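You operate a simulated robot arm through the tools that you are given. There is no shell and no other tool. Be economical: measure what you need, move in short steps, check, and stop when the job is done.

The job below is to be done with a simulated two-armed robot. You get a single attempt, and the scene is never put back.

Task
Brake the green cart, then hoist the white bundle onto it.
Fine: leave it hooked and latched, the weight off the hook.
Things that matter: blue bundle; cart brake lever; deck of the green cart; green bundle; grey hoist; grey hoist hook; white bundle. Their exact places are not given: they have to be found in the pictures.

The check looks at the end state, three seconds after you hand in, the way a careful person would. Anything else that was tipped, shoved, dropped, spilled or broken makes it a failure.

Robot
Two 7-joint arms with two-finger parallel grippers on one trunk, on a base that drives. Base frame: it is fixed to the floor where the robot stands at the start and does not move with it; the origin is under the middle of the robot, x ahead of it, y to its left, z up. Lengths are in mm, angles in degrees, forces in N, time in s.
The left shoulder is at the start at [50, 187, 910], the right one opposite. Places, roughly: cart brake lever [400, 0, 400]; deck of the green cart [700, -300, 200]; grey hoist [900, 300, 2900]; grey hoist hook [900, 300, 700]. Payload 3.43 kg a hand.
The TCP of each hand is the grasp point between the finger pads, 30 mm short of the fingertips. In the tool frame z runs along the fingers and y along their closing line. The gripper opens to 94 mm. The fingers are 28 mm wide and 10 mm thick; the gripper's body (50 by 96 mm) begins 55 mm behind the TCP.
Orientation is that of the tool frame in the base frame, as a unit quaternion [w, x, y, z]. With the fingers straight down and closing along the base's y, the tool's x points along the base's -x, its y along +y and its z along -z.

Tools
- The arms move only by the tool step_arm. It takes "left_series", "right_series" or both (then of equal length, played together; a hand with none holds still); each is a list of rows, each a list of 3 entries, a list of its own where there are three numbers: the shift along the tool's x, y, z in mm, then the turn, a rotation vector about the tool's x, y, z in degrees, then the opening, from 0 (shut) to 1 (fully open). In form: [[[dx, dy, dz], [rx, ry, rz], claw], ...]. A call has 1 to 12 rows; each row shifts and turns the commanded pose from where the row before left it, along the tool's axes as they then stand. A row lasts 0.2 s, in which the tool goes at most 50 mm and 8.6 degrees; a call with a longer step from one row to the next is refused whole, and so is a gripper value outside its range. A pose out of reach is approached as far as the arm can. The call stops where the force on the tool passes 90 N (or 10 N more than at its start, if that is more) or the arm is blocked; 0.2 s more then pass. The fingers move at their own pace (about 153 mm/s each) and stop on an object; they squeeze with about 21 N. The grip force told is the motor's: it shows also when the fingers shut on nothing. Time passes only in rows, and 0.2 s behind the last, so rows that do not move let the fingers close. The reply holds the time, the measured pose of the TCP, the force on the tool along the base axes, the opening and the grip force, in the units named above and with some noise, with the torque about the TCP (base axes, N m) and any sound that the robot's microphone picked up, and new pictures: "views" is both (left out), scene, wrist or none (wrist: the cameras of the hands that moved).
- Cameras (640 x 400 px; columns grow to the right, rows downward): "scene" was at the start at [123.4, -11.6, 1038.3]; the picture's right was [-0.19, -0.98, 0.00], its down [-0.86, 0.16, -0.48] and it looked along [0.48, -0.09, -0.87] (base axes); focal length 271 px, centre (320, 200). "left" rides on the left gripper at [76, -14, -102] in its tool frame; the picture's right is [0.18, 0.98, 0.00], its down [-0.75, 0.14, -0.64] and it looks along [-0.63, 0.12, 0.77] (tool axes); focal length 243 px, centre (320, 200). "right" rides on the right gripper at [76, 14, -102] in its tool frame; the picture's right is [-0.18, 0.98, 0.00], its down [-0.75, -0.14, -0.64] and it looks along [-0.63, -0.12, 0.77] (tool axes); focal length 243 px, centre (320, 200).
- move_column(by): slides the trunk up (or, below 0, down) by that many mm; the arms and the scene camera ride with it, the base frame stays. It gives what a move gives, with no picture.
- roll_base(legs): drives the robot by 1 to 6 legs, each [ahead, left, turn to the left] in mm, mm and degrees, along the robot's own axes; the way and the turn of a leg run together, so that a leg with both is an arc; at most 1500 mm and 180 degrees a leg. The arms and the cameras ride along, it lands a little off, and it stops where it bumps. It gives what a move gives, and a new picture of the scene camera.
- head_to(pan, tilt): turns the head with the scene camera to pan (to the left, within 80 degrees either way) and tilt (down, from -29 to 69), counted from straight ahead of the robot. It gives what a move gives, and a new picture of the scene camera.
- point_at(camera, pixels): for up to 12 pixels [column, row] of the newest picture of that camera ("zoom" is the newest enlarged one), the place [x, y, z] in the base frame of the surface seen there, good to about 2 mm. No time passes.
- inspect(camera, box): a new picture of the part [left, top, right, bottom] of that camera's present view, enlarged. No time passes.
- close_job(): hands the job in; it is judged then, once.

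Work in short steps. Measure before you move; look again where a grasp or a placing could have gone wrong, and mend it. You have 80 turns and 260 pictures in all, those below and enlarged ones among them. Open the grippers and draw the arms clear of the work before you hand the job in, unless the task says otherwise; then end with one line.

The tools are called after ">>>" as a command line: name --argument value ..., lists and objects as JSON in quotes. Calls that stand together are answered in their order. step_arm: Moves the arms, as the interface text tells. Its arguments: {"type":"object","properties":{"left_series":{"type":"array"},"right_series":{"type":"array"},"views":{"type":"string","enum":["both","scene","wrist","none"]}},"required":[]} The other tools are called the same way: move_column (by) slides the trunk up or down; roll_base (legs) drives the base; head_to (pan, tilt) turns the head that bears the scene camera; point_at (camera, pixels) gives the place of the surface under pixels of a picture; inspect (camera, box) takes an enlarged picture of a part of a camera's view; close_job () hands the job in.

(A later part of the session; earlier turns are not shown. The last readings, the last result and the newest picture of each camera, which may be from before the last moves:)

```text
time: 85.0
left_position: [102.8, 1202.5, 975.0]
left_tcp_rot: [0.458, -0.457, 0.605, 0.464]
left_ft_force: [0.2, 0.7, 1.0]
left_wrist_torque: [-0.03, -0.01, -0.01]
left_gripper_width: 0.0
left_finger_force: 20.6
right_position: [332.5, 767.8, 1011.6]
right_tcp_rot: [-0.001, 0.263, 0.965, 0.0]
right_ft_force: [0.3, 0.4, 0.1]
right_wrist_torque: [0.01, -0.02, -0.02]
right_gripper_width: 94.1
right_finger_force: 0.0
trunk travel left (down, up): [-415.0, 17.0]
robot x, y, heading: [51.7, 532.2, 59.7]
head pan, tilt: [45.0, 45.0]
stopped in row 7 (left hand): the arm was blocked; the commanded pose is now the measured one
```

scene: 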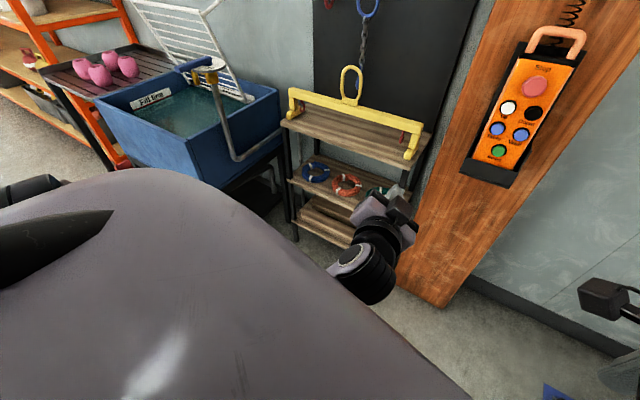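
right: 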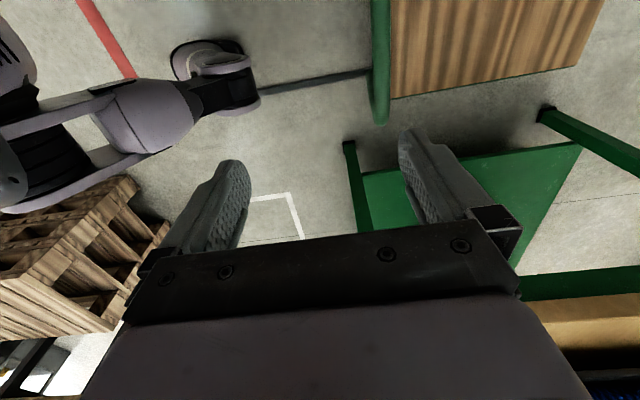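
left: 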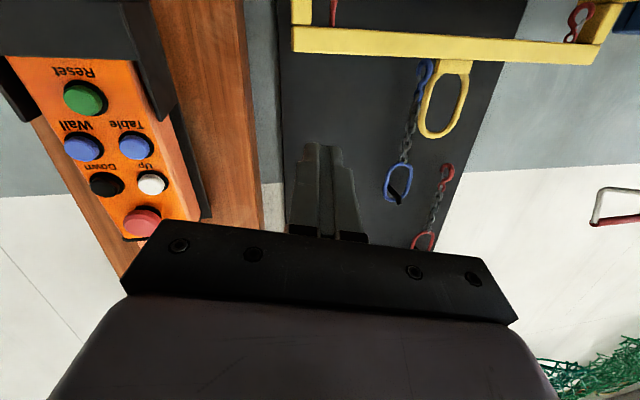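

The wrist limit is on yawing the tool left of the robot's heading. I un-yaw the tool and retract a little, then turn the robot to face the pendant squarely (heading ~74°).

>>> step_arm --left_series '[[[0, -30, -30], [7, 0, 0], 0], [[0, -30, -30], [7, 0, 0], 0], [[0, -30, -20], [7, 0, 0], 0], [[0, -30, 0], [0, 0, -7], 0], [[0, 0, 0], [0, 0, 0], 0]]' --views "none"

>>> roll_base --legs '[[0, 0, 14.3], [100, -188, 0]]'

```text
time: 85.8
left_position: [180.8, 1135.0, 1063.4]
left_tcp_rot: [0.583, -0.357, 0.621, 0.384]
left_ft_force: [-0.1, -0.5, 0.4]
left_wrist_torque: [-0.01, -0.02, 0.0]
left_gripper_width: 0.0
left_finger_force: 21.3
right_position: [333.4, 766.9, 1011.5]
right_tcp_rot: [0.0, 0.262, 0.965, 0.0]
right_ft_force: [0.5, -0.5, -0.6]
right_wrist_torque: [0.0, -0.01, -0.02]
right_gripper_width: 94.1
right_finger_force: 0.0
trunk travel left (down, up): [-415.0, 17.0]
robot x, y, heading: [53.3, 529.5, 59.6]
head pan, tilt: [45.0, 45.0]
stopped in row 3 (left hand): the arm was blocked; the commanded pose is now the measured one
```

```text
time: 88.3
left_position: [229.1, 1196.0, 1063.9]
left_tcp_rot: [0.529, -0.434, 0.57, 0.456]
left_ft_force: [-0.4, 0.9, 0.2]
left_wrist_torque: [-0.02, 0.01, 0.0]
left_gripper_width: 0.1
left_finger_force: 21.2
right_position: [471.6, 877.6, 1010.9]
right_tcp_rot: [0.0, 0.135, 0.991, 0.0]
right_ft_force: [0.6, 0.7, -0.2]
right_wrist_torque: [0.02, 0.02, -0.02]
right_gripper_width: 93.9
right_finger_force: 0.0
trunk travel left (down, up): [-415.0, 17.0]
robot x, y, heading: [258.7, 580.0, 74.4]
head pan, tilt: [45.0, 45.0]
```

scene: 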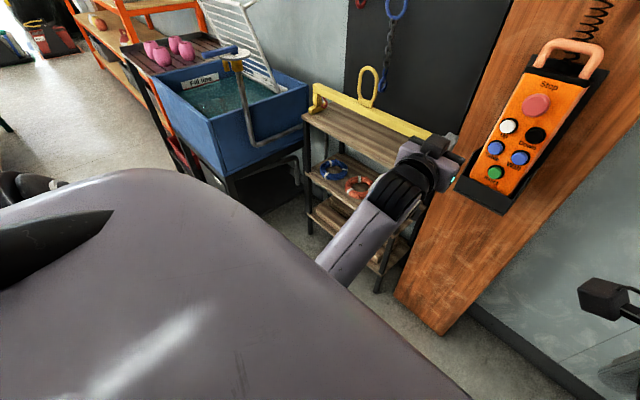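

The robot now faces the pendant (heading 74°) and the hand is level at z 1064. I bring the fingertips 40 mm in front of Up.

>>> step_arm --left_series '[[[-3, -22, 0], [0, 0, 0], 0], [[-3, -22, 20], [0, 0, 0], 0], [[-3, -23, 20], [0, 0, 0], 0], [[0, 0, 35], [0, 0, 0], 0], [[0, 0, 0], [0, 0, 0], 0]]' --views "wrist"

>>> head_to --pan 5 --tilt 25

```text
time: 89.1
left_position: [242.3, 1235.3, 1039.4]
left_tcp_rot: [0.473, -0.408, 0.592, 0.509]
left_ft_force: [0.9, 0.6, -0.4]
left_wrist_torque: [0.0, 0.0, -0.01]
left_gripper_width: 0.0
left_finger_force: 21.2
right_position: [470.3, 877.9, 1010.6]
right_tcp_rot: [0.0, 0.136, 0.991, 0.001]
right_ft_force: [0.2, -0.4, 0.6]
right_wrist_torque: [0.02, -0.03, 0.02]
right_gripper_width: 93.9
right_finger_force: 0.0
trunk travel left (down, up): [-415.0, 17.0]
robot x, y, heading: [257.7, 580.5, 74.3]
head pan, tilt: [45.0, 45.0]
stopped in row 4 (left hand): the arm was blocked; the commanded pose is now the measured one
```

left: 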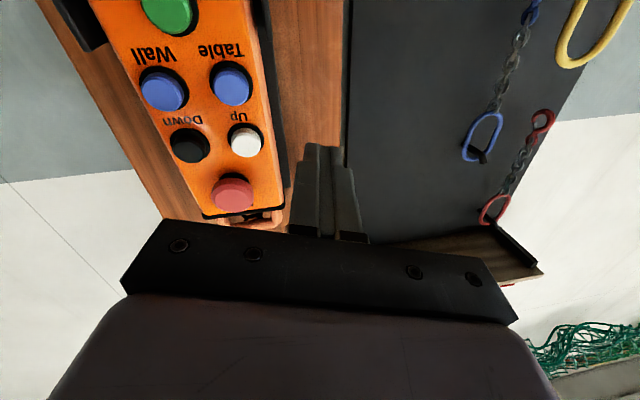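

```text
time: 90.2
left_position: [242.6, 1233.8, 1041.0]
left_tcp_rot: [0.471, -0.408, 0.592, 0.511]
left_ft_force: [-1.1, 0.1, -0.2]
left_wrist_torque: [0.01, 0.02, -0.01]
left_gripper_width: 0.0
left_finger_force: 21.3
right_position: [471.5, 877.1, 1011.0]
right_tcp_rot: [-0.001, 0.136, 0.991, 0.001]
right_ft_force: [0.9, 0.0, -1.0]
right_wrist_torque: [-0.01, -0.02, 0.02]
right_gripper_width: 94.0
right_finger_force: 0.1
trunk travel left (down, up): [-415.0, 17.0]
robot x, y, heading: [261.5, 577.1, 74.2]
head pan, tilt: [5.0, 25.0]
```

scene: 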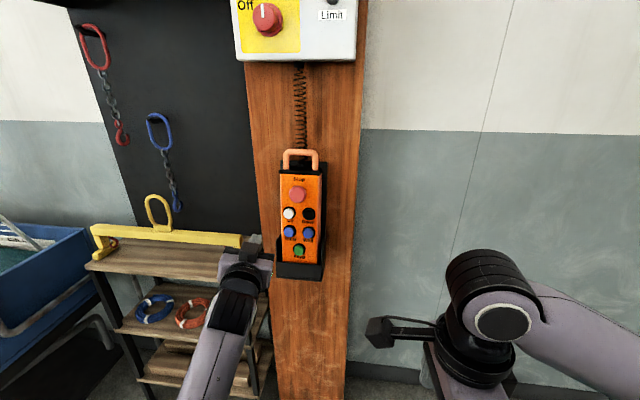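

The forearm is aligned with the tool (wrist singular), which causes the blocks. I pitch the tool downward in gentle steps while pulling slightly back.

>>> step_arm --left_series '[[[0, 0, -8], [0, 5, 0], 0], [[0, 0, -8], [0, 5, 0], 0], [[0, 0, -8], [0, 5, 0], 0], [[0, 0, -8], [0, 5, 0], 0], [[0, 0, 0], [0, 5, 0], 0], [[0, 0, 0], [0, 5, 0], 0], [[0, 0, 0], [0, 5, 0], 0], [[0, 0, 0], [0, 0, -5], 0], [[0, 0, 0], [0, 0, -5], 0], [[0, 0, 0], [5, 0, 0], 0], [[0, 0, 0], [5, 0, 0], 0], [[0, 0, 0], [0, 0, 0], 0]]' --views "scene"

```text
time: 92.2
left_position: [177.2, 1223.3, 1041.3]
left_tcp_rot: [0.255, -0.597, 0.648, 0.398]
left_ft_force: [-0.4, 0.5, 0.3]
left_wrist_torque: [0.0, 0.02, 0.03]
left_gripper_width: 0.0
left_finger_force: 20.9
right_position: [470.3, 878.8, 1010.4]
right_tcp_rot: [-0.001, 0.136, 0.991, 0.0]
right_ft_force: [0.9, -0.4, 0.5]
right_wrist_torque: [-0.01, 0.01, -0.03]
right_gripper_width: 93.8
right_finger_force: 0.1
trunk travel left (down, up): [-415.0, 17.0]
robot x, y, heading: [260.8, 576.6, 74.6]
head pan, tilt: [5.0, 25.0]
stopped in row 10 (left hand): the arm was blocked; the commanded pose is now the measured one
```

scene: 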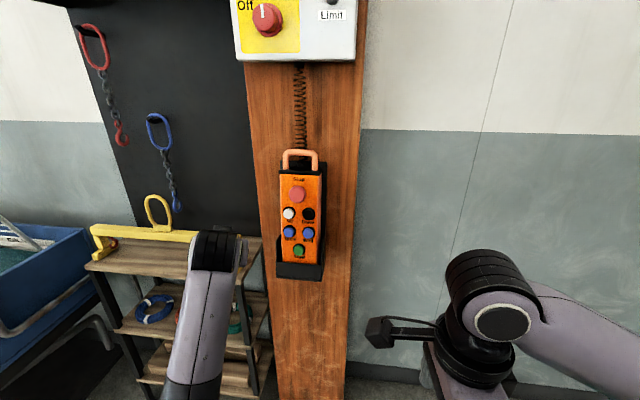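

The left arm's forearm points inward, so turning the tool left fights its limits. The right arm's natural direction is inward-left, so I'll use it with the robot at a heading near 40° (also better for seeing the hook). I back off first and fold the left arm down while turning the right hand back.

>>> roll_base --legs '[[-300, 0, 0]]'

>>> step_arm --left_series '[[[0, 0, -20], [0, 6, 0], 0], [[0, 0, -20], [0, 6, 0], 0], [[0, 0, -20], [0, 6, 0], 0], [[0, 0, -10], [0, 6, 0], 0], [[0, 0, 0], [0, 6, 0], 0], [[0, 0, 0], [0, 6, 0], 0], [[0, 0, 0], [0, 6, 0], 0], [[0, 0, 0], [0, 6, 0], 0], [[0, 0, 0], [0, 6, 0], 0], [[0, 0, 0], [0, 0, 0], 0], [[0, 0, 0], [0, 0, 0], 0]]' --right_series '[[[0, 0, 0], [0, 0, -8.2], 0], [[0, 0, 0], [0, 0, -8.2], 0], [[0, 0, 0], [0, 0, -8.2], 0], [[0, 0, 0], [0, 0, -8.2], 0], [[0, 0, 0], [0, 0, -8.2], 0], [[0, 0, 0], [0, 0, -8.2], 0], [[0, 0, 0], [0, 0, -8.2], 0], [[0, 0, 0], [0, 0, -8.2], 0], [[0, 0, 0], [0, 0, -8.2], 0], [[0, 0, 0], [0, 0, -8.2], 0], [[0, 0, 0], [0, 0, -8], 0]]' --views "scene"

```text
time: 94.3
left_position: [99.6, 929.1, 1040.7]
left_tcp_rot: [0.255, -0.595, 0.65, 0.397]
left_ft_force: [0.3, -0.6, -0.4]
left_wrist_torque: [0.02, -0.05, 0.04]
left_gripper_width: 0.0
left_finger_force: 20.8
right_position: [388.9, 583.6, 1011.4]
right_tcp_rot: [-0.001, 0.139, 0.99, 0.001]
right_ft_force: [-0.5, 0.2, 0.1]
right_wrist_torque: [0.01, 0.02, -0.02]
right_gripper_width: 93.8
right_finger_force: 0.1
trunk travel left (down, up): [-415.0, 17.0]
robot x, y, heading: [175.7, 289.0, 73.9]
head pan, tilt: [5.0, 25.0]
```

scene: 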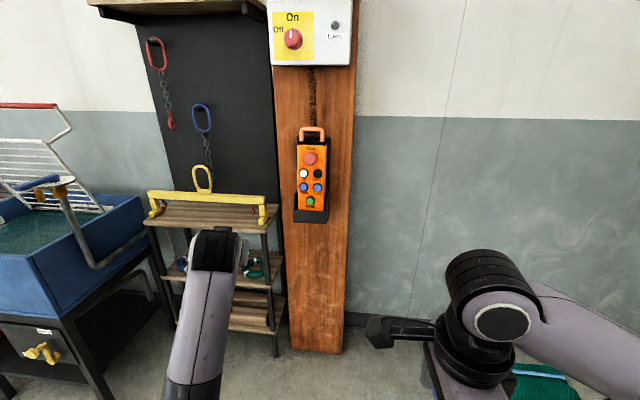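

```text
time: 96.7
left_position: [97.5, 906.6, 1075.7]
left_tcp_rot: [0.071, 0.716, -0.689, -0.083]
left_ft_force: [0.2, -0.7, 0.3]
left_wrist_torque: [-0.03, -0.04, -0.01]
left_gripper_width: 0.1
left_finger_force: 20.6
left hand out of reach, approached as far as the arm can: row 6, 7, 8
right_position: [389.4, 586.2, 1011.0]
right_tcp_rot: [0.0, -0.604, 0.797, 0.001]
right_ft_force: [0.7, 0.2, -0.7]
right_wrist_torque: [-0.02, -0.02, -0.03]
right_gripper_width: 0.2
right_finger_force: 20.6
trunk travel left (down, up): [-415.0, 17.0]
robot x, y, heading: [176.0, 287.4, 74.2]
head pan, tilt: [5.0, 25.0]
```

scene: 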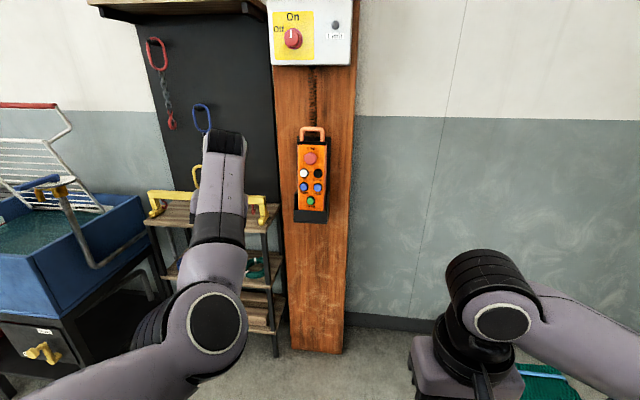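

The left arm is folded up and clear. Here in open space I yaw the right tool 32° left and pitch it up to ~30° below level, checking the arm accepts it.

>>> step_arm --right_series '[[[0, 0, 0], [0, 0, -8], 0], [[0, 0, 0], [0, 0, -8], 0], [[0, 0, 0], [0, 0, -8], 0], [[0, 0, 0], [0, 0, -8], 0], [[-10, 0, 0], [0, -7.5, 0], 0], [[-10, 0, 0], [0, -7.5, 0], 0], [[-10, 0, 0], [0, -7.5, 0], 0], [[0, 0, 10], [0, -7.5, 0], 0], [[0, 0, 10], [0, -7.5, 0], 0], [[0, 0, 10], [0, -7.5, 0], 0], [[0, 0, 10], [0, -7.5, 0], 0], [[0, 0, 10], [0, -7.5, 0], 0]]' --views "both"

```text
time: 99.3
left_position: [97.4, 907.6, 1076.1]
left_tcp_rot: [0.069, 0.717, -0.688, -0.085]
left_ft_force: [1.4, -0.1, 0.4]
left_wrist_torque: [-0.01, -0.02, -0.01]
left_gripper_width: 0.0
left_finger_force: 20.8
right_position: [373.2, 642.0, 976.5]
right_tcp_rot: [-0.301, 0.692, -0.519, -0.401]
right_ft_force: [0.6, 0.5, 0.3]
right_wrist_torque: [0.02, 0.02, 0.01]
right_gripper_width: 0.1
right_finger_force: 21.2
trunk travel left (down, up): [-415.0, 17.0]
robot x, y, heading: [180.3, 290.3, 74.2]
head pan, tilt: [5.0, 25.0]
```

scene: 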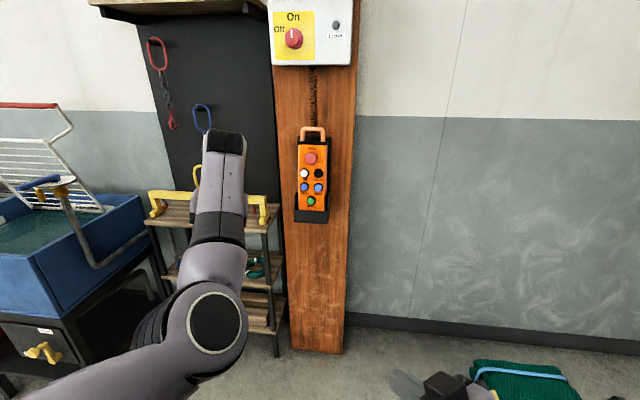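
right: 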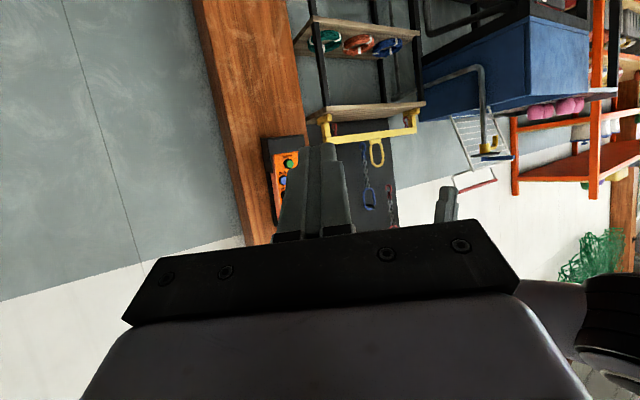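

The right hand accepts this pose (pointing 106°, 30° down, level). Before moving close I retract the left arm and measure the sink, rack and beam so the body stays clear.

>>> point_at --camera "scene" --pixels '[[50, 108], [70, 135], [140, 200], [60, 260], [152, 205], [262, 215], [160, 60], [20, 190], [170, 235], [205, 185]]'

>>> step_arm --left_series '[[[40, 0, 0], [0, 0, 0], 0], [[40, 0, 0], [0, 0, 0], 0], [[40, 0, 0], [0, 0, 0], 0], [[40, 0, 0], [0, 0, 0], 0], [[40, 0, 0], [0, 0, 0], 0], [[0, 0, 0], [0, 0, 0], 0]]' --right_series '[[[-20, 0, 40], [0, 0, 0], 0], [[-20, 0, 40], [0, 0, 0], 0], [[-20, 0, 40], [0, 0, 0], 0], [[-15, 0, 10], [0, 0, 0], 0], [[0, 0, 0], [0, 0, 0], 0], [[0, 0, 0], [0, 0, 0], 0]]' --views "scene"

```text
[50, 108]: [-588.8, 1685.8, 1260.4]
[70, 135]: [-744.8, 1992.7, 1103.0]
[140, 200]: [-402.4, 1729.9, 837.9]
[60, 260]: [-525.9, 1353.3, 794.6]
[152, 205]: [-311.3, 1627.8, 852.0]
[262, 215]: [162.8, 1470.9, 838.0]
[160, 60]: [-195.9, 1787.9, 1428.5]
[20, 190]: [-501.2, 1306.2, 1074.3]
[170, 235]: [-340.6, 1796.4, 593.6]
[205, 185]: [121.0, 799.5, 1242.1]
```

```text
time: 100.7
left_position: [73.4, 895.7, 1039.7]
left_tcp_rot: [0.064, 0.723, -0.682, -0.09]
left_ft_force: [-0.1, 0.5, -0.7]
left_wrist_torque: [-0.03, 0.0, 0.03]
left_gripper_width: 0.0
left_finger_force: 21.4
left hand out of reach, approached as far as the arm can: row 1, 2, 3, 4, 5
right_position: [331.2, 788.5, 975.8]
right_tcp_rot: [-0.301, 0.692, -0.52, -0.4]
right_ft_force: [0.3, -0.3, -0.3]
right_wrist_torque: [-0.02, 0.02, 0.02]
right_gripper_width: 0.2
right_finger_force: 20.7
trunk travel left (down, up): [-415.0, 17.0]
robot x, y, heading: [174.8, 289.0, 74.0]
head pan, tilt: [5.0, 25.0]
```

scene: 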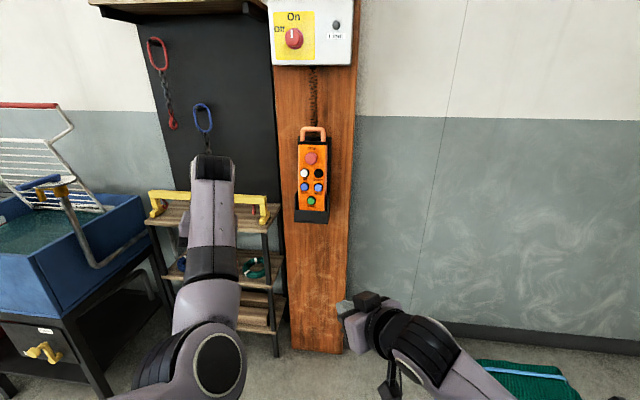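

The left hand is still forward; I lower and draw it in, while raising the right hand to the button height.

>>> step_arm --left_series '[[[0, 0, 40], [0, 0, 0], 0], [[0, 0, 40], [0, 0, 0], 0], [[10, 0, 40], [0, 0, 0], 0], [[10, 0, 40], [0, 0, 0], 0], [[10, 0, 40], [0, 0, 0], 0], [[20, 0, 40], [0, 0, 0], 0], [[0, 0, 0], [0, 0, 0], 0]]' --right_series '[[[-26, 0, -15], [0, 0, 0], 0], [[-26, 0, -15], [0, 0, 0], 0], [[-26, 0, -15], [0, 0, 0], 0], [[0, 0, 0], [0, 0, 0], 0], [[0, 0, 0], [0, 0, 0], 0], [[0, 0, 0], [0, 0, 0], 0], [[0, 0, 0], [0, 0, 0], 0]]' --views "scene"

```text
time: 102.3
left_position: [41.0, 844.7, 795.5]
left_tcp_rot: [0.067, 0.711, -0.695, -0.084]
left_ft_force: [-0.3, -1.2, -0.3]
left_wrist_torque: [0.0, 0.0, -0.01]
left_gripper_width: 0.0
left_finger_force: 20.7
right_position: [330.5, 786.6, 1064.5]
right_tcp_rot: [-0.3, 0.692, -0.52, -0.4]
right_ft_force: [0.1, 0.4, 0.2]
right_wrist_torque: [0.03, 0.05, -0.04]
right_gripper_width: 0.0
right_finger_force: 20.8
trunk travel left (down, up): [-415.0, 17.0]
robot x, y, heading: [174.3, 287.1, 74.0]
head pan, tilt: [5.0, 25.0]
```

scene: 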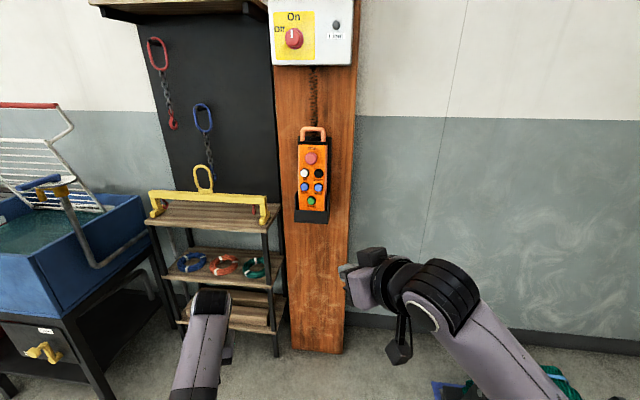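

Both arms follow well now. I draw the left hand in and then drive to the pressing place (turn right 32°, go 186 ahead, 625 left).

>>> step_arm --left_series '[[[40, -10, 0], [0, 0, 0], 0], [[40, -10, 0], [0, 0, 0], 0], [[40, -10, 0], [0, 0, 0], 0], [[40, -10, 0], [0, 0, 0], 0], [[20, 0, 0], [0, 0, 0], 0], [[0, 0, 0], [0, 0, 0], 0]]' --views "none"

>>> roll_base --legs '[[0, 0, -32], [186, 625, 0]]'

>>> head_to --pan 20 --tilt 15

```text
time: 102.9
left_position: [-32.9, 804.9, 807.9]
left_tcp_rot: [0.098, 0.73, -0.656, -0.165]
left_ft_force: [0.1, 0.2, -0.2]
left_wrist_torque: [-0.04, -0.02, 0.0]
left_gripper_width: 0.0
left_finger_force: 21.2
right_position: [330.1, 786.8, 1064.7]
right_tcp_rot: [-0.3, 0.693, -0.52, -0.4]
right_ft_force: [0.6, 0.0, -0.4]
right_wrist_torque: [-0.02, -0.02, 0.02]
right_gripper_width: 0.1
right_finger_force: 20.7
trunk travel left (down, up): [-415.0, 17.0]
robot x, y, heading: [175.1, 287.9, 74.0]
head pan, tilt: [5.0, 25.0]
stopped in row 3 (left hand): the arm was blocked; the commanded pose is now the measured one
```

```text
time: 103.6
left_position: [-29.3, 805.2, 809.3]
left_tcp_rot: [0.098, 0.728, -0.658, -0.166]
left_ft_force: [-0.6, 0.5, -0.2]
left_wrist_torque: [0.0, 0.0, 0.0]
left_gripper_width: 0.0
left_finger_force: 21.1
right_position: [333.9, 786.4, 1064.5]
right_tcp_rot: [-0.3, 0.692, -0.521, -0.399]
right_ft_force: [-0.6, -0.7, -0.4]
right_wrist_torque: [-0.03, 0.02, -0.01]
right_gripper_width: 0.1
right_finger_force: 21.5
trunk travel left (down, up): [-415.0, 17.0]
robot x, y, heading: [178.9, 284.4, 74.2]
head pan, tilt: [5.0, 25.0]
stopped in leg 1: the robot was blocked; the commanded pose is now the measured one
```

scene: 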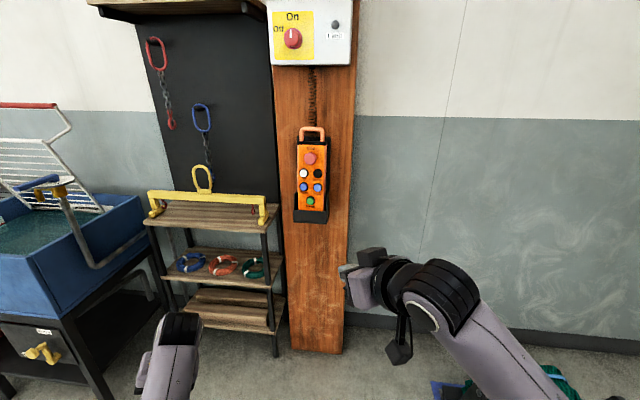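

```text
time: 104.4
left_position: [-29.7, 806.3, 809.3]
left_tcp_rot: [0.097, 0.728, -0.658, -0.166]
left_ft_force: [-0.3, -0.6, -1.1]
left_wrist_torque: [-0.01, 0.02, 0.0]
left_gripper_width: 0.0
left_finger_force: 20.8
right_position: [332.9, 787.1, 1064.6]
right_tcp_rot: [-0.301, 0.691, -0.522, -0.399]
right_ft_force: [0.1, -0.5, 0.0]
right_wrist_torque: [-0.01, 0.03, -0.03]
right_gripper_width: 0.0
right_finger_force: 21.2
trunk travel left (down, up): [-415.0, 17.0]
robot x, y, heading: [175.4, 288.5, 74.1]
head pan, tilt: [20.0, 15.0]
```

scene: 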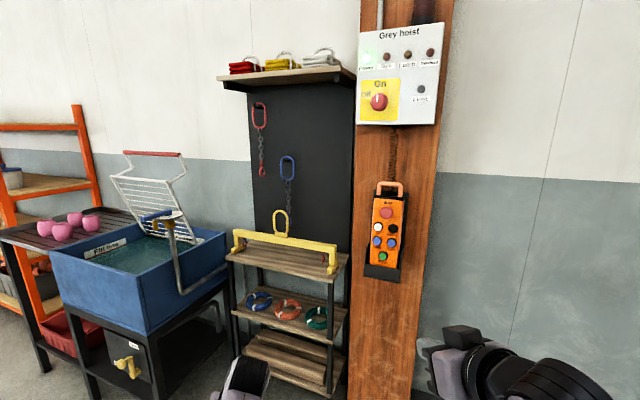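

The turn was blocked at once; I look to the right to see what is near the robot.

>>> head_to --pan -80 --tilt 50

>>> inspect --camera "left" --box '[0, 0, 640, 400]'

>>> inspect --camera "right" --box '[0, 0, 640, 400]'

```text
time: 106.2
left_position: [-29.9, 805.9, 809.5]
left_tcp_rot: [0.098, 0.729, -0.657, -0.166]
left_ft_force: [-0.3, -0.2, 0.1]
left_wrist_torque: [0.02, 0.0, -0.02]
left_gripper_width: 0.1
left_finger_force: 21.4
right_position: [334.7, 787.3, 1064.9]
right_tcp_rot: [-0.301, 0.692, -0.521, -0.399]
right_ft_force: [-0.5, 0.7, 0.0]
right_wrist_torque: [-0.03, -0.01, -0.01]
right_gripper_width: 0.0
right_finger_force: 21.1
trunk travel left (down, up): [-415.0, 17.0]
robot x, y, heading: [176.1, 288.9, 74.1]
head pan, tilt: [-80.0, 50.0]
```

scene: 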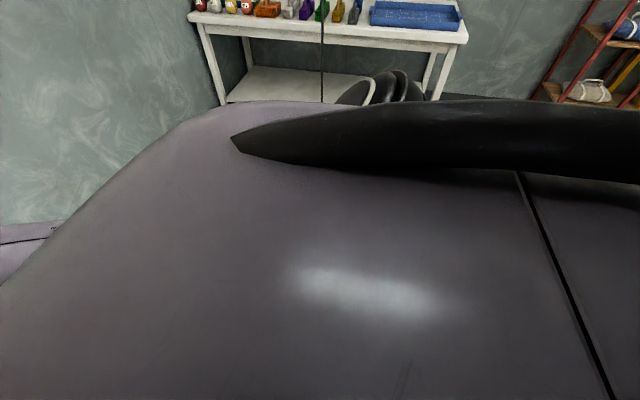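

```text
1.00 times, centred on (320, 200) of left
```

zoom: 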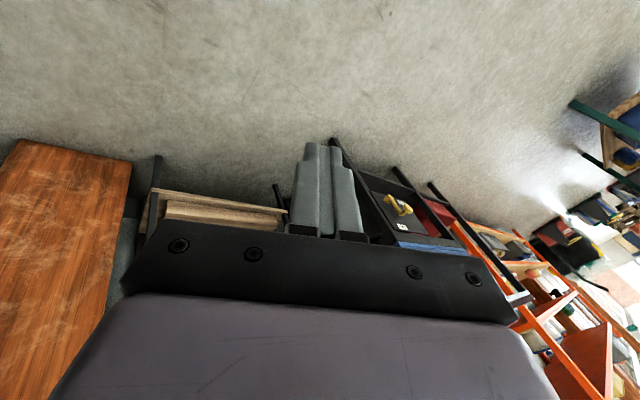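

```text
1.00 times, centred on (320, 200) of right
```

zoom: 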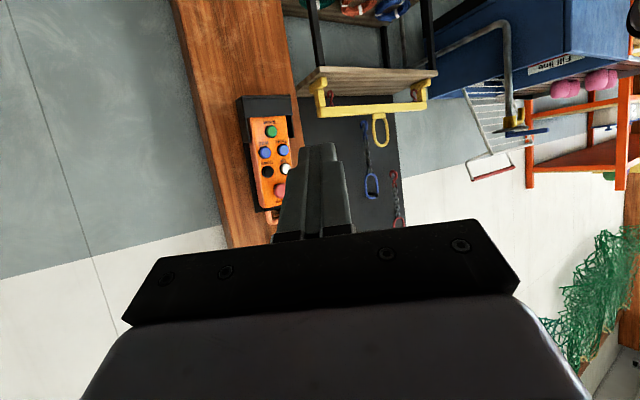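

Something at the base's rear-right (probably the lowered lever or cart) stopped the turn. I drive 200 mm ahead first, then turn and slide left.

>>> roll_base --legs '[[200, 0, 0], [0, 0, -32], [14, 519, 0]]'

>>> head_to --pan 25 --tilt 20

```text
time: 111.9
left_position: [-4.8, 1419.2, 810.0]
left_tcp_rot: [-0.049, -0.52, 0.832, 0.186]
left_ft_force: [-1.2, -0.6, -0.1]
left_wrist_torque: [0.0, -0.01, -0.01]
left_gripper_width: 0.1
left_finger_force: 21.1
right_position: [292.4, 1212.0, 1065.0]
right_tcp_rot: [0.399, -0.522, 0.691, 0.302]
right_ft_force: [-0.5, -0.2, -0.2]
right_wrist_torque: [-0.01, -0.01, 0.03]
right_gripper_width: 0.2
right_finger_force: 21.0
trunk travel left (down, up): [-415.0, 17.0]
robot x, y, heading: [-104.2, 871.8, 42.1]
head pan, tilt: [-80.0, 50.0]
```

scene: 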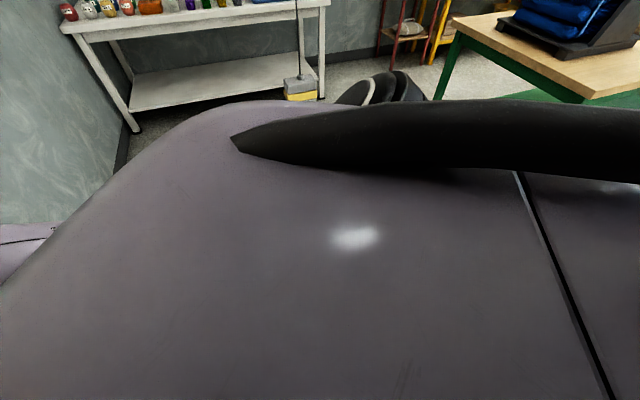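

```text
time: 113.7
left_position: [-4.0, 1419.0, 809.3]
left_tcp_rot: [-0.049, -0.52, 0.832, 0.186]
left_ft_force: [0.0, -0.2, 0.3]
left_wrist_torque: [0.0, 0.0, 0.02]
left_gripper_width: 0.0
left_finger_force: 21.4
right_position: [292.8, 1210.7, 1064.1]
right_tcp_rot: [0.399, -0.522, 0.691, 0.302]
right_ft_force: [0.5, 0.6, 0.1]
right_wrist_torque: [0.02, 0.0, -0.02]
right_gripper_width: 0.0
right_finger_force: 20.6
trunk travel left (down, up): [-415.0, 17.0]
robot x, y, heading: [-101.1, 871.7, 42.2]
head pan, tilt: [25.0, 20.0]
```

scene: 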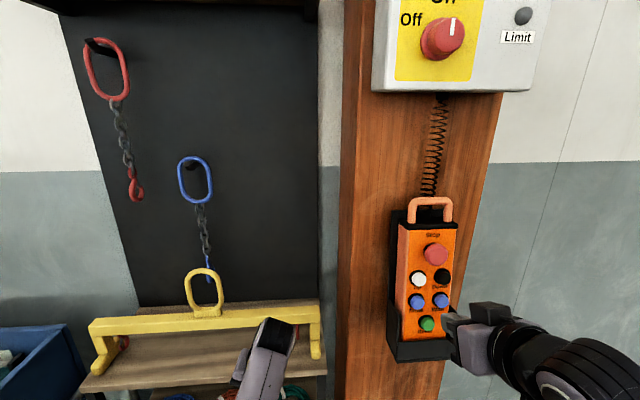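

The right fingertips are lined up with the Up button, about 84 mm short of it. I move 60 mm forward (level) and look.

>>> step_arm --right_series '[[[-11, 0, 17], [0, 0, 0], 0], [[-11, 0, 17], [0, 0, 0], 0], [[-11, 0, 17], [0, 0, 0], 0], [[0, 0, 0], [0, 0, 0], 0]]' --views "both"

>>> inspect --camera "scene" --box '[380, 220, 520, 360]'

```text
time: 114.7
left_position: [-4.9, 1418.8, 811.1]
left_tcp_rot: [-0.049, -0.52, 0.832, 0.187]
left_ft_force: [-0.2, -0.8, -0.5]
left_wrist_torque: [0.05, 0.0, 0.0]
left_gripper_width: 0.2
left_finger_force: 20.7
right_position: [311.8, 1269.7, 1068.5]
right_tcp_rot: [0.399, -0.522, 0.691, 0.301]
right_ft_force: [-1.0, 0.2, 0.5]
right_wrist_torque: [0.01, 0.01, -0.01]
right_gripper_width: 0.1
right_finger_force: 20.8
trunk travel left (down, up): [-415.0, 17.0]
robot x, y, heading: [-100.8, 870.5, 42.3]
head pan, tilt: [25.0, 20.0]
```

scene: 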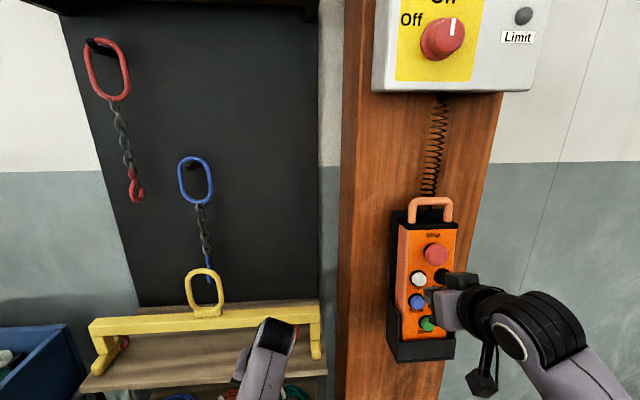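
right: 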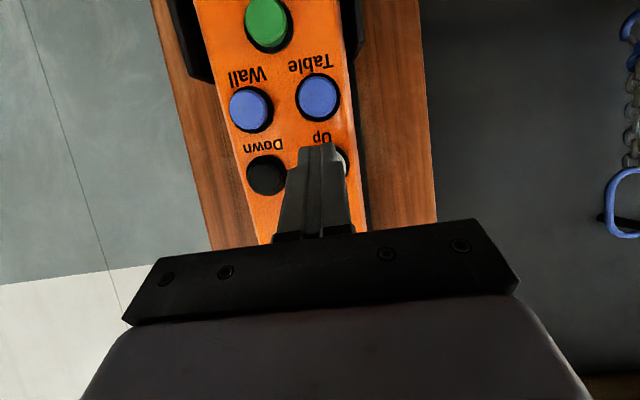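

```text
2.86 times, centred on (450, 290) of scene
```

zoom: 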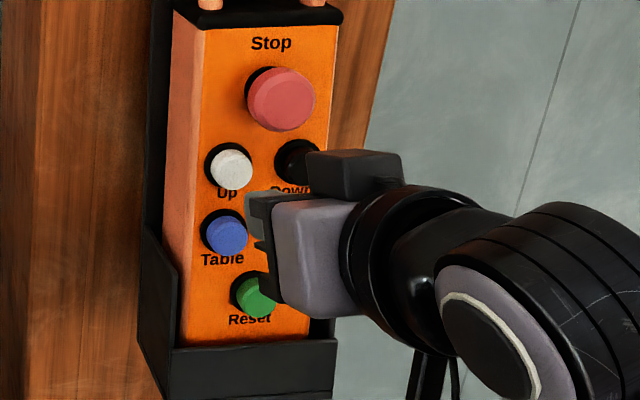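

Aligned within 2 mm. I turn the head to watch the hook, then give Up a short press.

>>> head_to --pan -76 --tilt 28

>>> step_arm --right_series '[[[-9, 2, 15.6], [0, 0, 0], 0], [[-3, 0, 5.2], [0, 0, 0], 0], [[-2, 0, 3.5], [0, 0, 0], 0], [[0, 0, 0], [0, 0, 0], 0], [[7, 0, -12], [0, 0, 0], 0], [[7, 0, -12], [0, 0, 0], 0]]' --views "scene"

```text
time: 116.5
left_position: [-5.1, 1419.8, 808.7]
left_tcp_rot: [-0.048, -0.52, 0.832, 0.186]
left_ft_force: [-0.1, -0.3, -0.1]
left_wrist_torque: [0.0, 0.03, 0.03]
left_gripper_width: 0.0
left_finger_force: 20.7
right_position: [310.8, 1269.2, 1068.9]
right_tcp_rot: [0.399, -0.522, 0.691, 0.302]
right_ft_force: [-0.6, 1.2, -0.5]
right_wrist_torque: [0.03, 0.02, -0.01]
right_gripper_width: 0.0
right_finger_force: 21.2
trunk travel left (down, up): [-415.0, 17.0]
robot x, y, heading: [-104.3, 877.0, 41.9]
head pan, tilt: [-76.0, 28.0]
```

scene: 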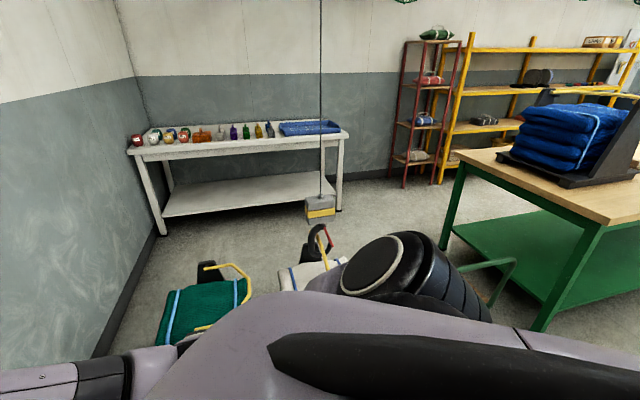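

```text
time: 117.9
left_position: [-5.8, 1419.3, 809.6]
left_tcp_rot: [-0.048, -0.52, 0.832, 0.186]
left_ft_force: [0.1, 0.5, 0.6]
left_wrist_torque: [-0.01, -0.01, 0.01]
left_gripper_width: 0.0
left_finger_force: 20.5
right_position: [308.7, 1272.7, 1068.2]
right_tcp_rot: [0.399, -0.522, 0.69, 0.302]
right_ft_force: [0.5, 0.3, 0.7]
right_wrist_torque: [0.01, -0.05, -0.03]
right_gripper_width: 0.1
right_finger_force: 21.0
trunk travel left (down, up): [-415.0, 17.0]
robot x, y, heading: [-103.2, 868.7, 42.2]
head pan, tilt: [-76.0, 28.0]
```

scene: 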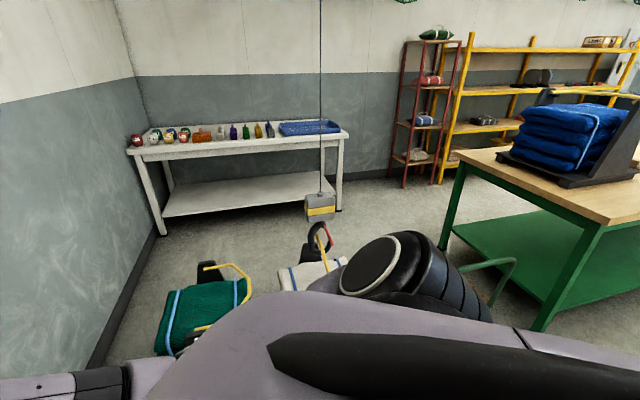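

The block barely moved. I press again and stay pressed to read the force and watch.

>>> point_at --camera "scene" --pixels '[[320, 205], [320, 212]]'

>>> step_arm --right_series '[[[-8, 0, 13.9], [0, 0, 0], 0], [[-3, 0, 5.2], [0, 0, 0], 0], [[-2, 0, 3.5], [0, 0, 0], 0]]' --views "scene"

>>> inspect --camera "scene" --box '[280, 180, 360, 270]'

>>> point_at --camera "scene" --pixels '[[320, 205], [320, 212]]'

```text
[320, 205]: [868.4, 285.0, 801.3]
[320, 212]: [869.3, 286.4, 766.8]
```

```text
time: 118.7
left_position: [-4.6, 1419.2, 810.1]
left_tcp_rot: [-0.048, -0.52, 0.832, 0.186]
left_ft_force: [-0.6, -0.3, 0.1]
left_wrist_torque: [-0.03, 0.03, 0.02]
left_gripper_width: 0.0
left_finger_force: 21.2
right_position: [316.0, 1295.7, 1068.4]
right_tcp_rot: [0.399, -0.521, 0.691, 0.301]
right_ft_force: [-1.5, -2.7, -0.3]
right_wrist_torque: [-0.02, 0.0, -0.03]
right_gripper_width: 0.0
right_finger_force: 21.0
trunk travel left (down, up): [-415.0, 17.0]
robot x, y, heading: [-103.3, 868.6, 42.1]
head pan, tilt: [-76.0, 28.0]
```

scene: 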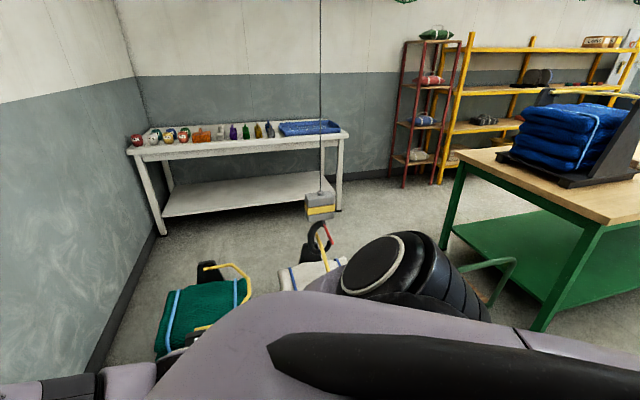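

```text
4.44 times, centred on (320, 225) of scene
```

zoom: 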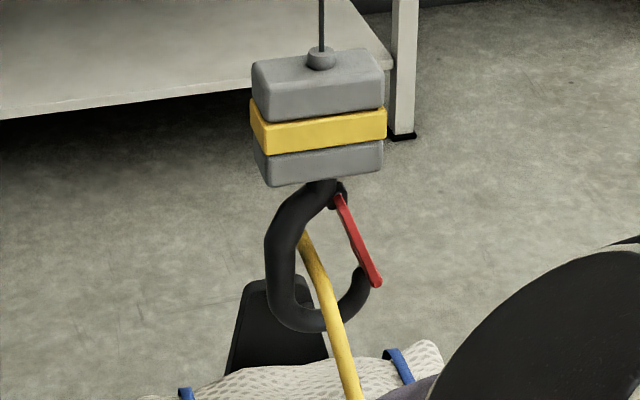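

```text
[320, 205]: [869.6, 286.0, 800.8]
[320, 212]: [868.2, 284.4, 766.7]
```

About 3 N on the button and the block is creeping up: it runs while held. I keep holding for 2 s.

>>> step_arm --right_series '[[[0, 0, 0], [0, 0, 0], 0], [[0, 0, 0], [0, 0, 0], 0], [[0, 0, 0], [0, 0, 0], 0], [[0, 0, 0], [0, 0, 0], 0], [[0, 0, 0], [0, 0, 0], 0], [[0, 0, 0], [0, 0, 0], 0], [[0, 0, 0], [0, 0, 0], 0], [[0, 0, 0], [0, 0, 0], 0], [[0, 0, 0], [0, 0, 0], 0], [[0, 0, 0], [0, 0, 0], 0]]' --views "scene"

>>> inspect --camera "scene" --box '[260, 160, 380, 280]'

```text
time: 120.9
left_position: [-5.6, 1419.3, 809.6]
left_tcp_rot: [-0.048, -0.52, 0.832, 0.187]
left_ft_force: [0.2, 0.1, -0.7]
left_wrist_torque: [0.02, 0.04, -0.02]
left_gripper_width: 0.1
left_finger_force: 21.0
right_position: [314.1, 1294.6, 1068.3]
right_tcp_rot: [0.399, -0.521, 0.692, 0.301]
right_ft_force: [-0.1, -1.3, 0.5]
right_wrist_torque: [-0.01, 0.01, 0.02]
right_gripper_width: 0.0
right_finger_force: 21.2
trunk travel left (down, up): [-415.0, 17.0]
robot x, y, heading: [-101.7, 870.6, 42.0]
head pan, tilt: [-76.0, 28.0]
```

scene: 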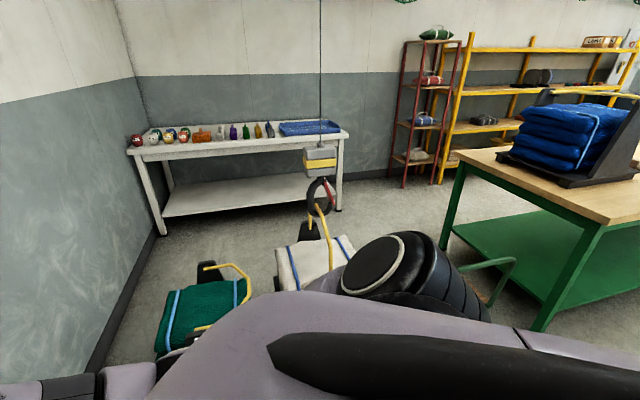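

```text
3.33 times, centred on (320, 220) of scene
```

zoom: 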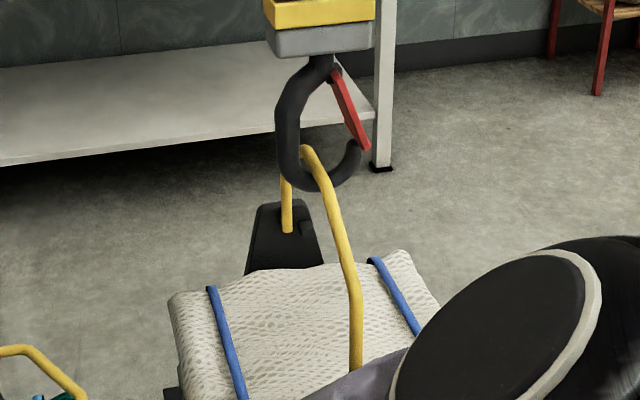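

The bail is seated in the hook and the bundle is rising, the latch staying shut. I measure the block height and whether the bundle is off the floor.

>>> point_at --camera "scene" --pixels '[[320, 164], [320, 205], [300, 255], [325, 250], [320, 150], [313, 215]]'

>>> inspect --camera "scene" --box '[240, 220, 380, 300]'

```text
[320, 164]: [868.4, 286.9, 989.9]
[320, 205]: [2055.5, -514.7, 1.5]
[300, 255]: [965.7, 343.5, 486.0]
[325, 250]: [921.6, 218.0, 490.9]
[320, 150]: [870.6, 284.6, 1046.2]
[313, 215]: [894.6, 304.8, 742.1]
```

```text
4.57 times, centred on (310, 260) of scene
```

zoom: 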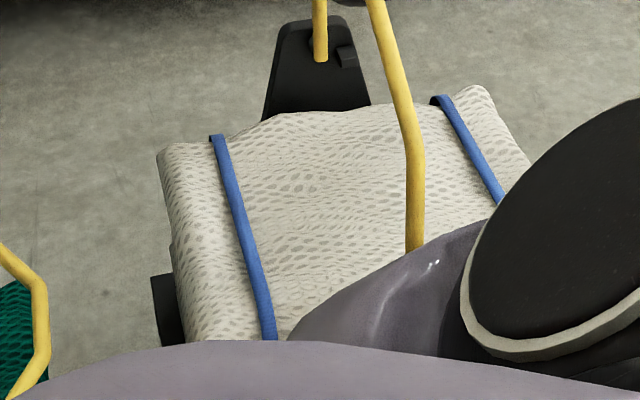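

The bundle top is at z≈490, i.e. lifted ~160 mm. I hold Up another 1.4 s, then release and back off 30 mm.

>>> step_arm --right_series '[[[0, 0, 0], [0, 0, 0], 0], [[0, 0, 0], [0, 0, 0], 0], [[0, 0, 0], [0, 0, 0], 0], [[0, 0, 0], [0, 0, 0], 0], [[0, 0, 0], [0, 0, 0], 0], [[0, 0, 0], [0, 0, 0], 0], [[0, 0, 0], [0, 0, 0], 0], [[9, 0, -15], [0, 0, 0], 0], [[9, 0, -15], [0, 0, 0], 0], [[0, 0, 0], [0, 0, 0], 0]]' --views "scene"

>>> point_at --camera "scene" --pixels '[[320, 125], [295, 230], [325, 230], [320, 110]]'

>>> inspect --camera "scene" --box '[240, 90, 400, 310]'

```text
time: 123.1
left_position: [-5.3, 1420.4, 810.0]
left_tcp_rot: [-0.048, -0.52, 0.832, 0.186]
left_ft_force: [0.4, -0.8, -0.4]
left_wrist_torque: [-0.02, -0.05, 0.03]
left_gripper_width: 0.1
left_finger_force: 20.5
right_position: [306.9, 1262.2, 1067.4]
right_tcp_rot: [0.398, -0.523, 0.691, 0.302]
right_ft_force: [0.4, 0.3, -0.1]
right_wrist_torque: [-0.02, 0.0, 0.02]
right_gripper_width: 0.1
right_finger_force: 21.0
trunk travel left (down, up): [-415.0, 17.0]
robot x, y, heading: [-104.0, 869.9, 42.1]
head pan, tilt: [-76.0, 28.0]
```

scene: 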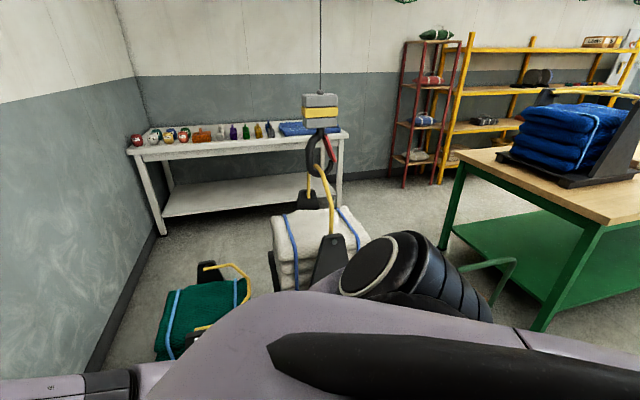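

```text
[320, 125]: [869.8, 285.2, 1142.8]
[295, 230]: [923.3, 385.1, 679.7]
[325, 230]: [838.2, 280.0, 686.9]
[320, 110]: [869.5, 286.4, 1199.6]
```

```text
1.82 times, centred on (320, 200) of scene
```

zoom: 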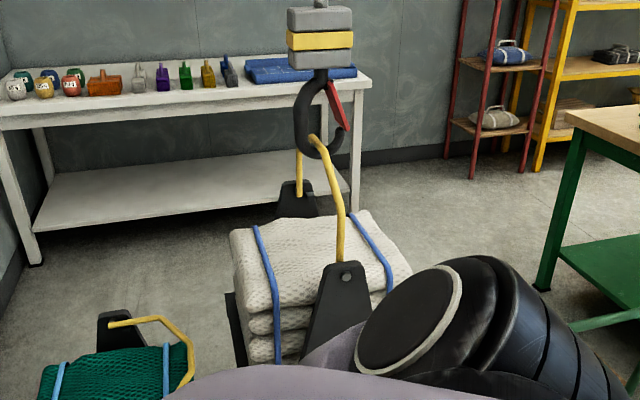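

The bundle hangs with its bottom ~160 mm above deck height. Now I lower the fingertips to the Table button (324.6,1314,1014) and press for about 1 s.

>>> step_arm --right_series '[[[21.5, -1.5, 12.5], [0, 0, 0], 0], [[21.5, -1.5, 12.5], [0, 0, 0], 0], [[-8, 0, 13.9], [0, 0, 0], 0], [[-3, 0, 5.2], [0, 0, 0], 0], [[-2, 0, 3.5], [0, 0, 0], 0], [[0, 0, 0], [0, 0, 0], 0], [[0, 0, 0], [0, 0, 0], 0]]' --views "scene"

>>> point_at --camera "scene" --pixels '[[320, 125], [325, 125], [330, 125]]'

```text
time: 124.7
left_position: [-5.3, 1419.0, 809.4]
left_tcp_rot: [-0.048, -0.52, 0.832, 0.187]
left_ft_force: [-0.4, 0.0, 0.0]
left_wrist_torque: [0.03, -0.03, -0.02]
left_gripper_width: 0.0
left_finger_force: 21.1
right_position: [316.0, 1286.4, 1016.4]
right_tcp_rot: [0.398, -0.522, 0.691, 0.301]
right_ft_force: [-1.2, -0.9, 0.6]
right_wrist_torque: [0.0, 0.01, -0.01]
right_gripper_width: 0.1
right_finger_force: 20.8
trunk travel left (down, up): [-415.0, 17.0]
robot x, y, heading: [-101.1, 872.2, 41.9]
head pan, tilt: [-76.0, 28.0]
```

scene: 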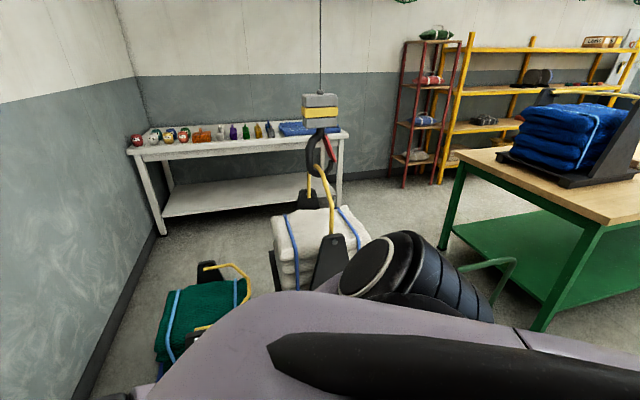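

```text
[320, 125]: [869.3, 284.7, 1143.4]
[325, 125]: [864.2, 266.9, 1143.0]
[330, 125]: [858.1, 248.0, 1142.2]
```

No travel yet and only ~1 N: I press 4 mm further and hold.

>>> step_arm --right_series '[[[-2, 0, 3.5], [0, 0, 0], 0], [[0, 0, 0], [0, 0, 0], 0], [[0, 0, 0], [0, 0, 0], 0]]' --views "scene"

>>> inspect --camera "right" --box '[160, 0, 480, 240]'

```text
time: 125.5
left_position: [-5.9, 1419.7, 809.4]
left_tcp_rot: [-0.048, -0.52, 0.832, 0.186]
left_ft_force: [0.5, -0.3, 0.6]
left_wrist_torque: [0.01, -0.02, -0.04]
left_gripper_width: 0.1
left_finger_force: 20.9
right_position: [316.8, 1288.2, 1017.2]
right_tcp_rot: [0.399, -0.522, 0.691, 0.302]
right_ft_force: [-0.6, -4.4, -0.7]
right_wrist_torque: [-0.05, 0.01, -0.02]
right_gripper_width: 0.0
right_finger_force: 20.8
trunk travel left (down, up): [-415.0, 17.0]
robot x, y, heading: [-105.8, 870.4, 42.0]
head pan, tilt: [-76.0, 28.0]
```

scene: 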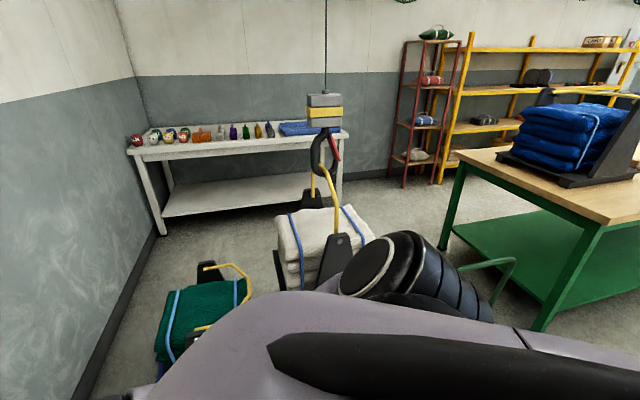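

```text
1.67 times, centred on (320, 120) of right
```

zoom: 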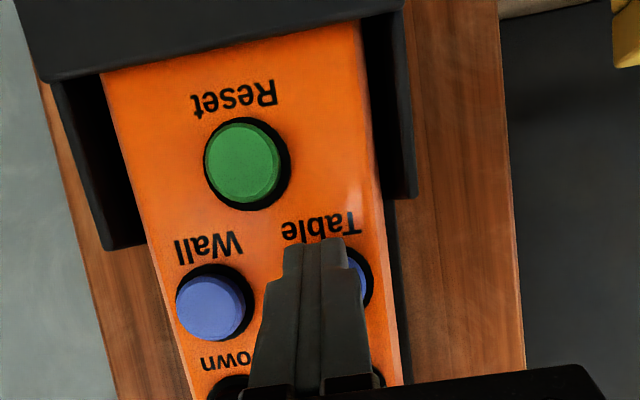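

The trolley starts moving tableward. I hold on for 1.6 s and measure the travel.

>>> point_at --camera "scene" --pixels '[[325, 125]]'

>>> step_arm --right_series '[[[0, 0, 0], [0, 0, 0], 0], [[0, 0, 0], [0, 0, 0], 0], [[0, 0, 0], [0, 0, 0], 0], [[0, 0, 0], [0, 0, 0], 0], [[0, 0, 0], [0, 0, 0], 0], [[0, 0, 0], [0, 0, 0], 0], [[0, 0, 0], [0, 0, 0], 0], [[0, 0, 0], [0, 0, 0], 0]]' --views "scene"

>>> point_at --camera "scene" --pixels '[[345, 125], [355, 125], [365, 125], [335, 125], [375, 125]]'

```text
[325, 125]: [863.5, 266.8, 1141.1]
```

```text
time: 127.3
left_position: [-5.9, 1419.3, 810.1]
left_tcp_rot: [-0.048, -0.52, 0.832, 0.186]
left_ft_force: [-0.1, 0.9, -0.7]
left_wrist_torque: [0.01, -0.05, 0.0]
left_gripper_width: 0.0
left_finger_force: 20.7
right_position: [316.6, 1290.1, 1016.4]
right_tcp_rot: [0.399, -0.522, 0.691, 0.302]
right_ft_force: [-1.5, -4.7, -0.7]
right_wrist_torque: [-0.01, 0.05, -0.02]
right_gripper_width: 0.0
right_finger_force: 20.6
trunk travel left (down, up): [-415.0, 17.0]
robot x, y, heading: [-104.3, 870.1, 42.2]
head pan, tilt: [-76.0, 28.0]
```

scene: 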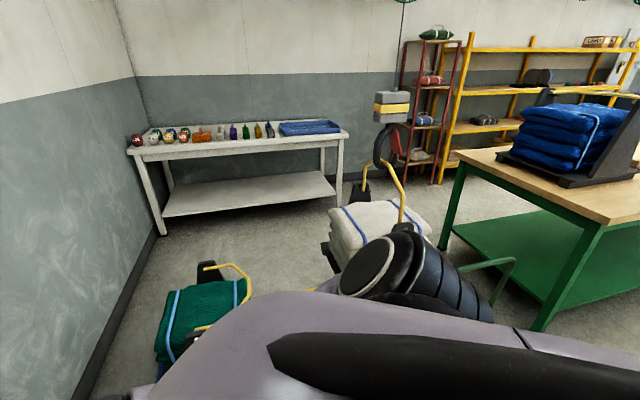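

```text
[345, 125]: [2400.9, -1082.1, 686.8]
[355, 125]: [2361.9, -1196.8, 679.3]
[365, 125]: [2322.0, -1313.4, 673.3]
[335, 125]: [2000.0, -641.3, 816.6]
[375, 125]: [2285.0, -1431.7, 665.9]
```

The block is now at (391,110). I measure its place before holding on.

>>> point_at --camera "scene" --pixels '[[391, 112], [391, 97], [389, 120], [405, 25], [388, 205], [366, 190]]'

```text
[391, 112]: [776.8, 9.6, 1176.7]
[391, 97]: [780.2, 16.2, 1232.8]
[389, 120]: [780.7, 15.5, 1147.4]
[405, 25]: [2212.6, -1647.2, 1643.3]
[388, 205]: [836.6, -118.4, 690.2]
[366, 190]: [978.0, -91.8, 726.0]
```

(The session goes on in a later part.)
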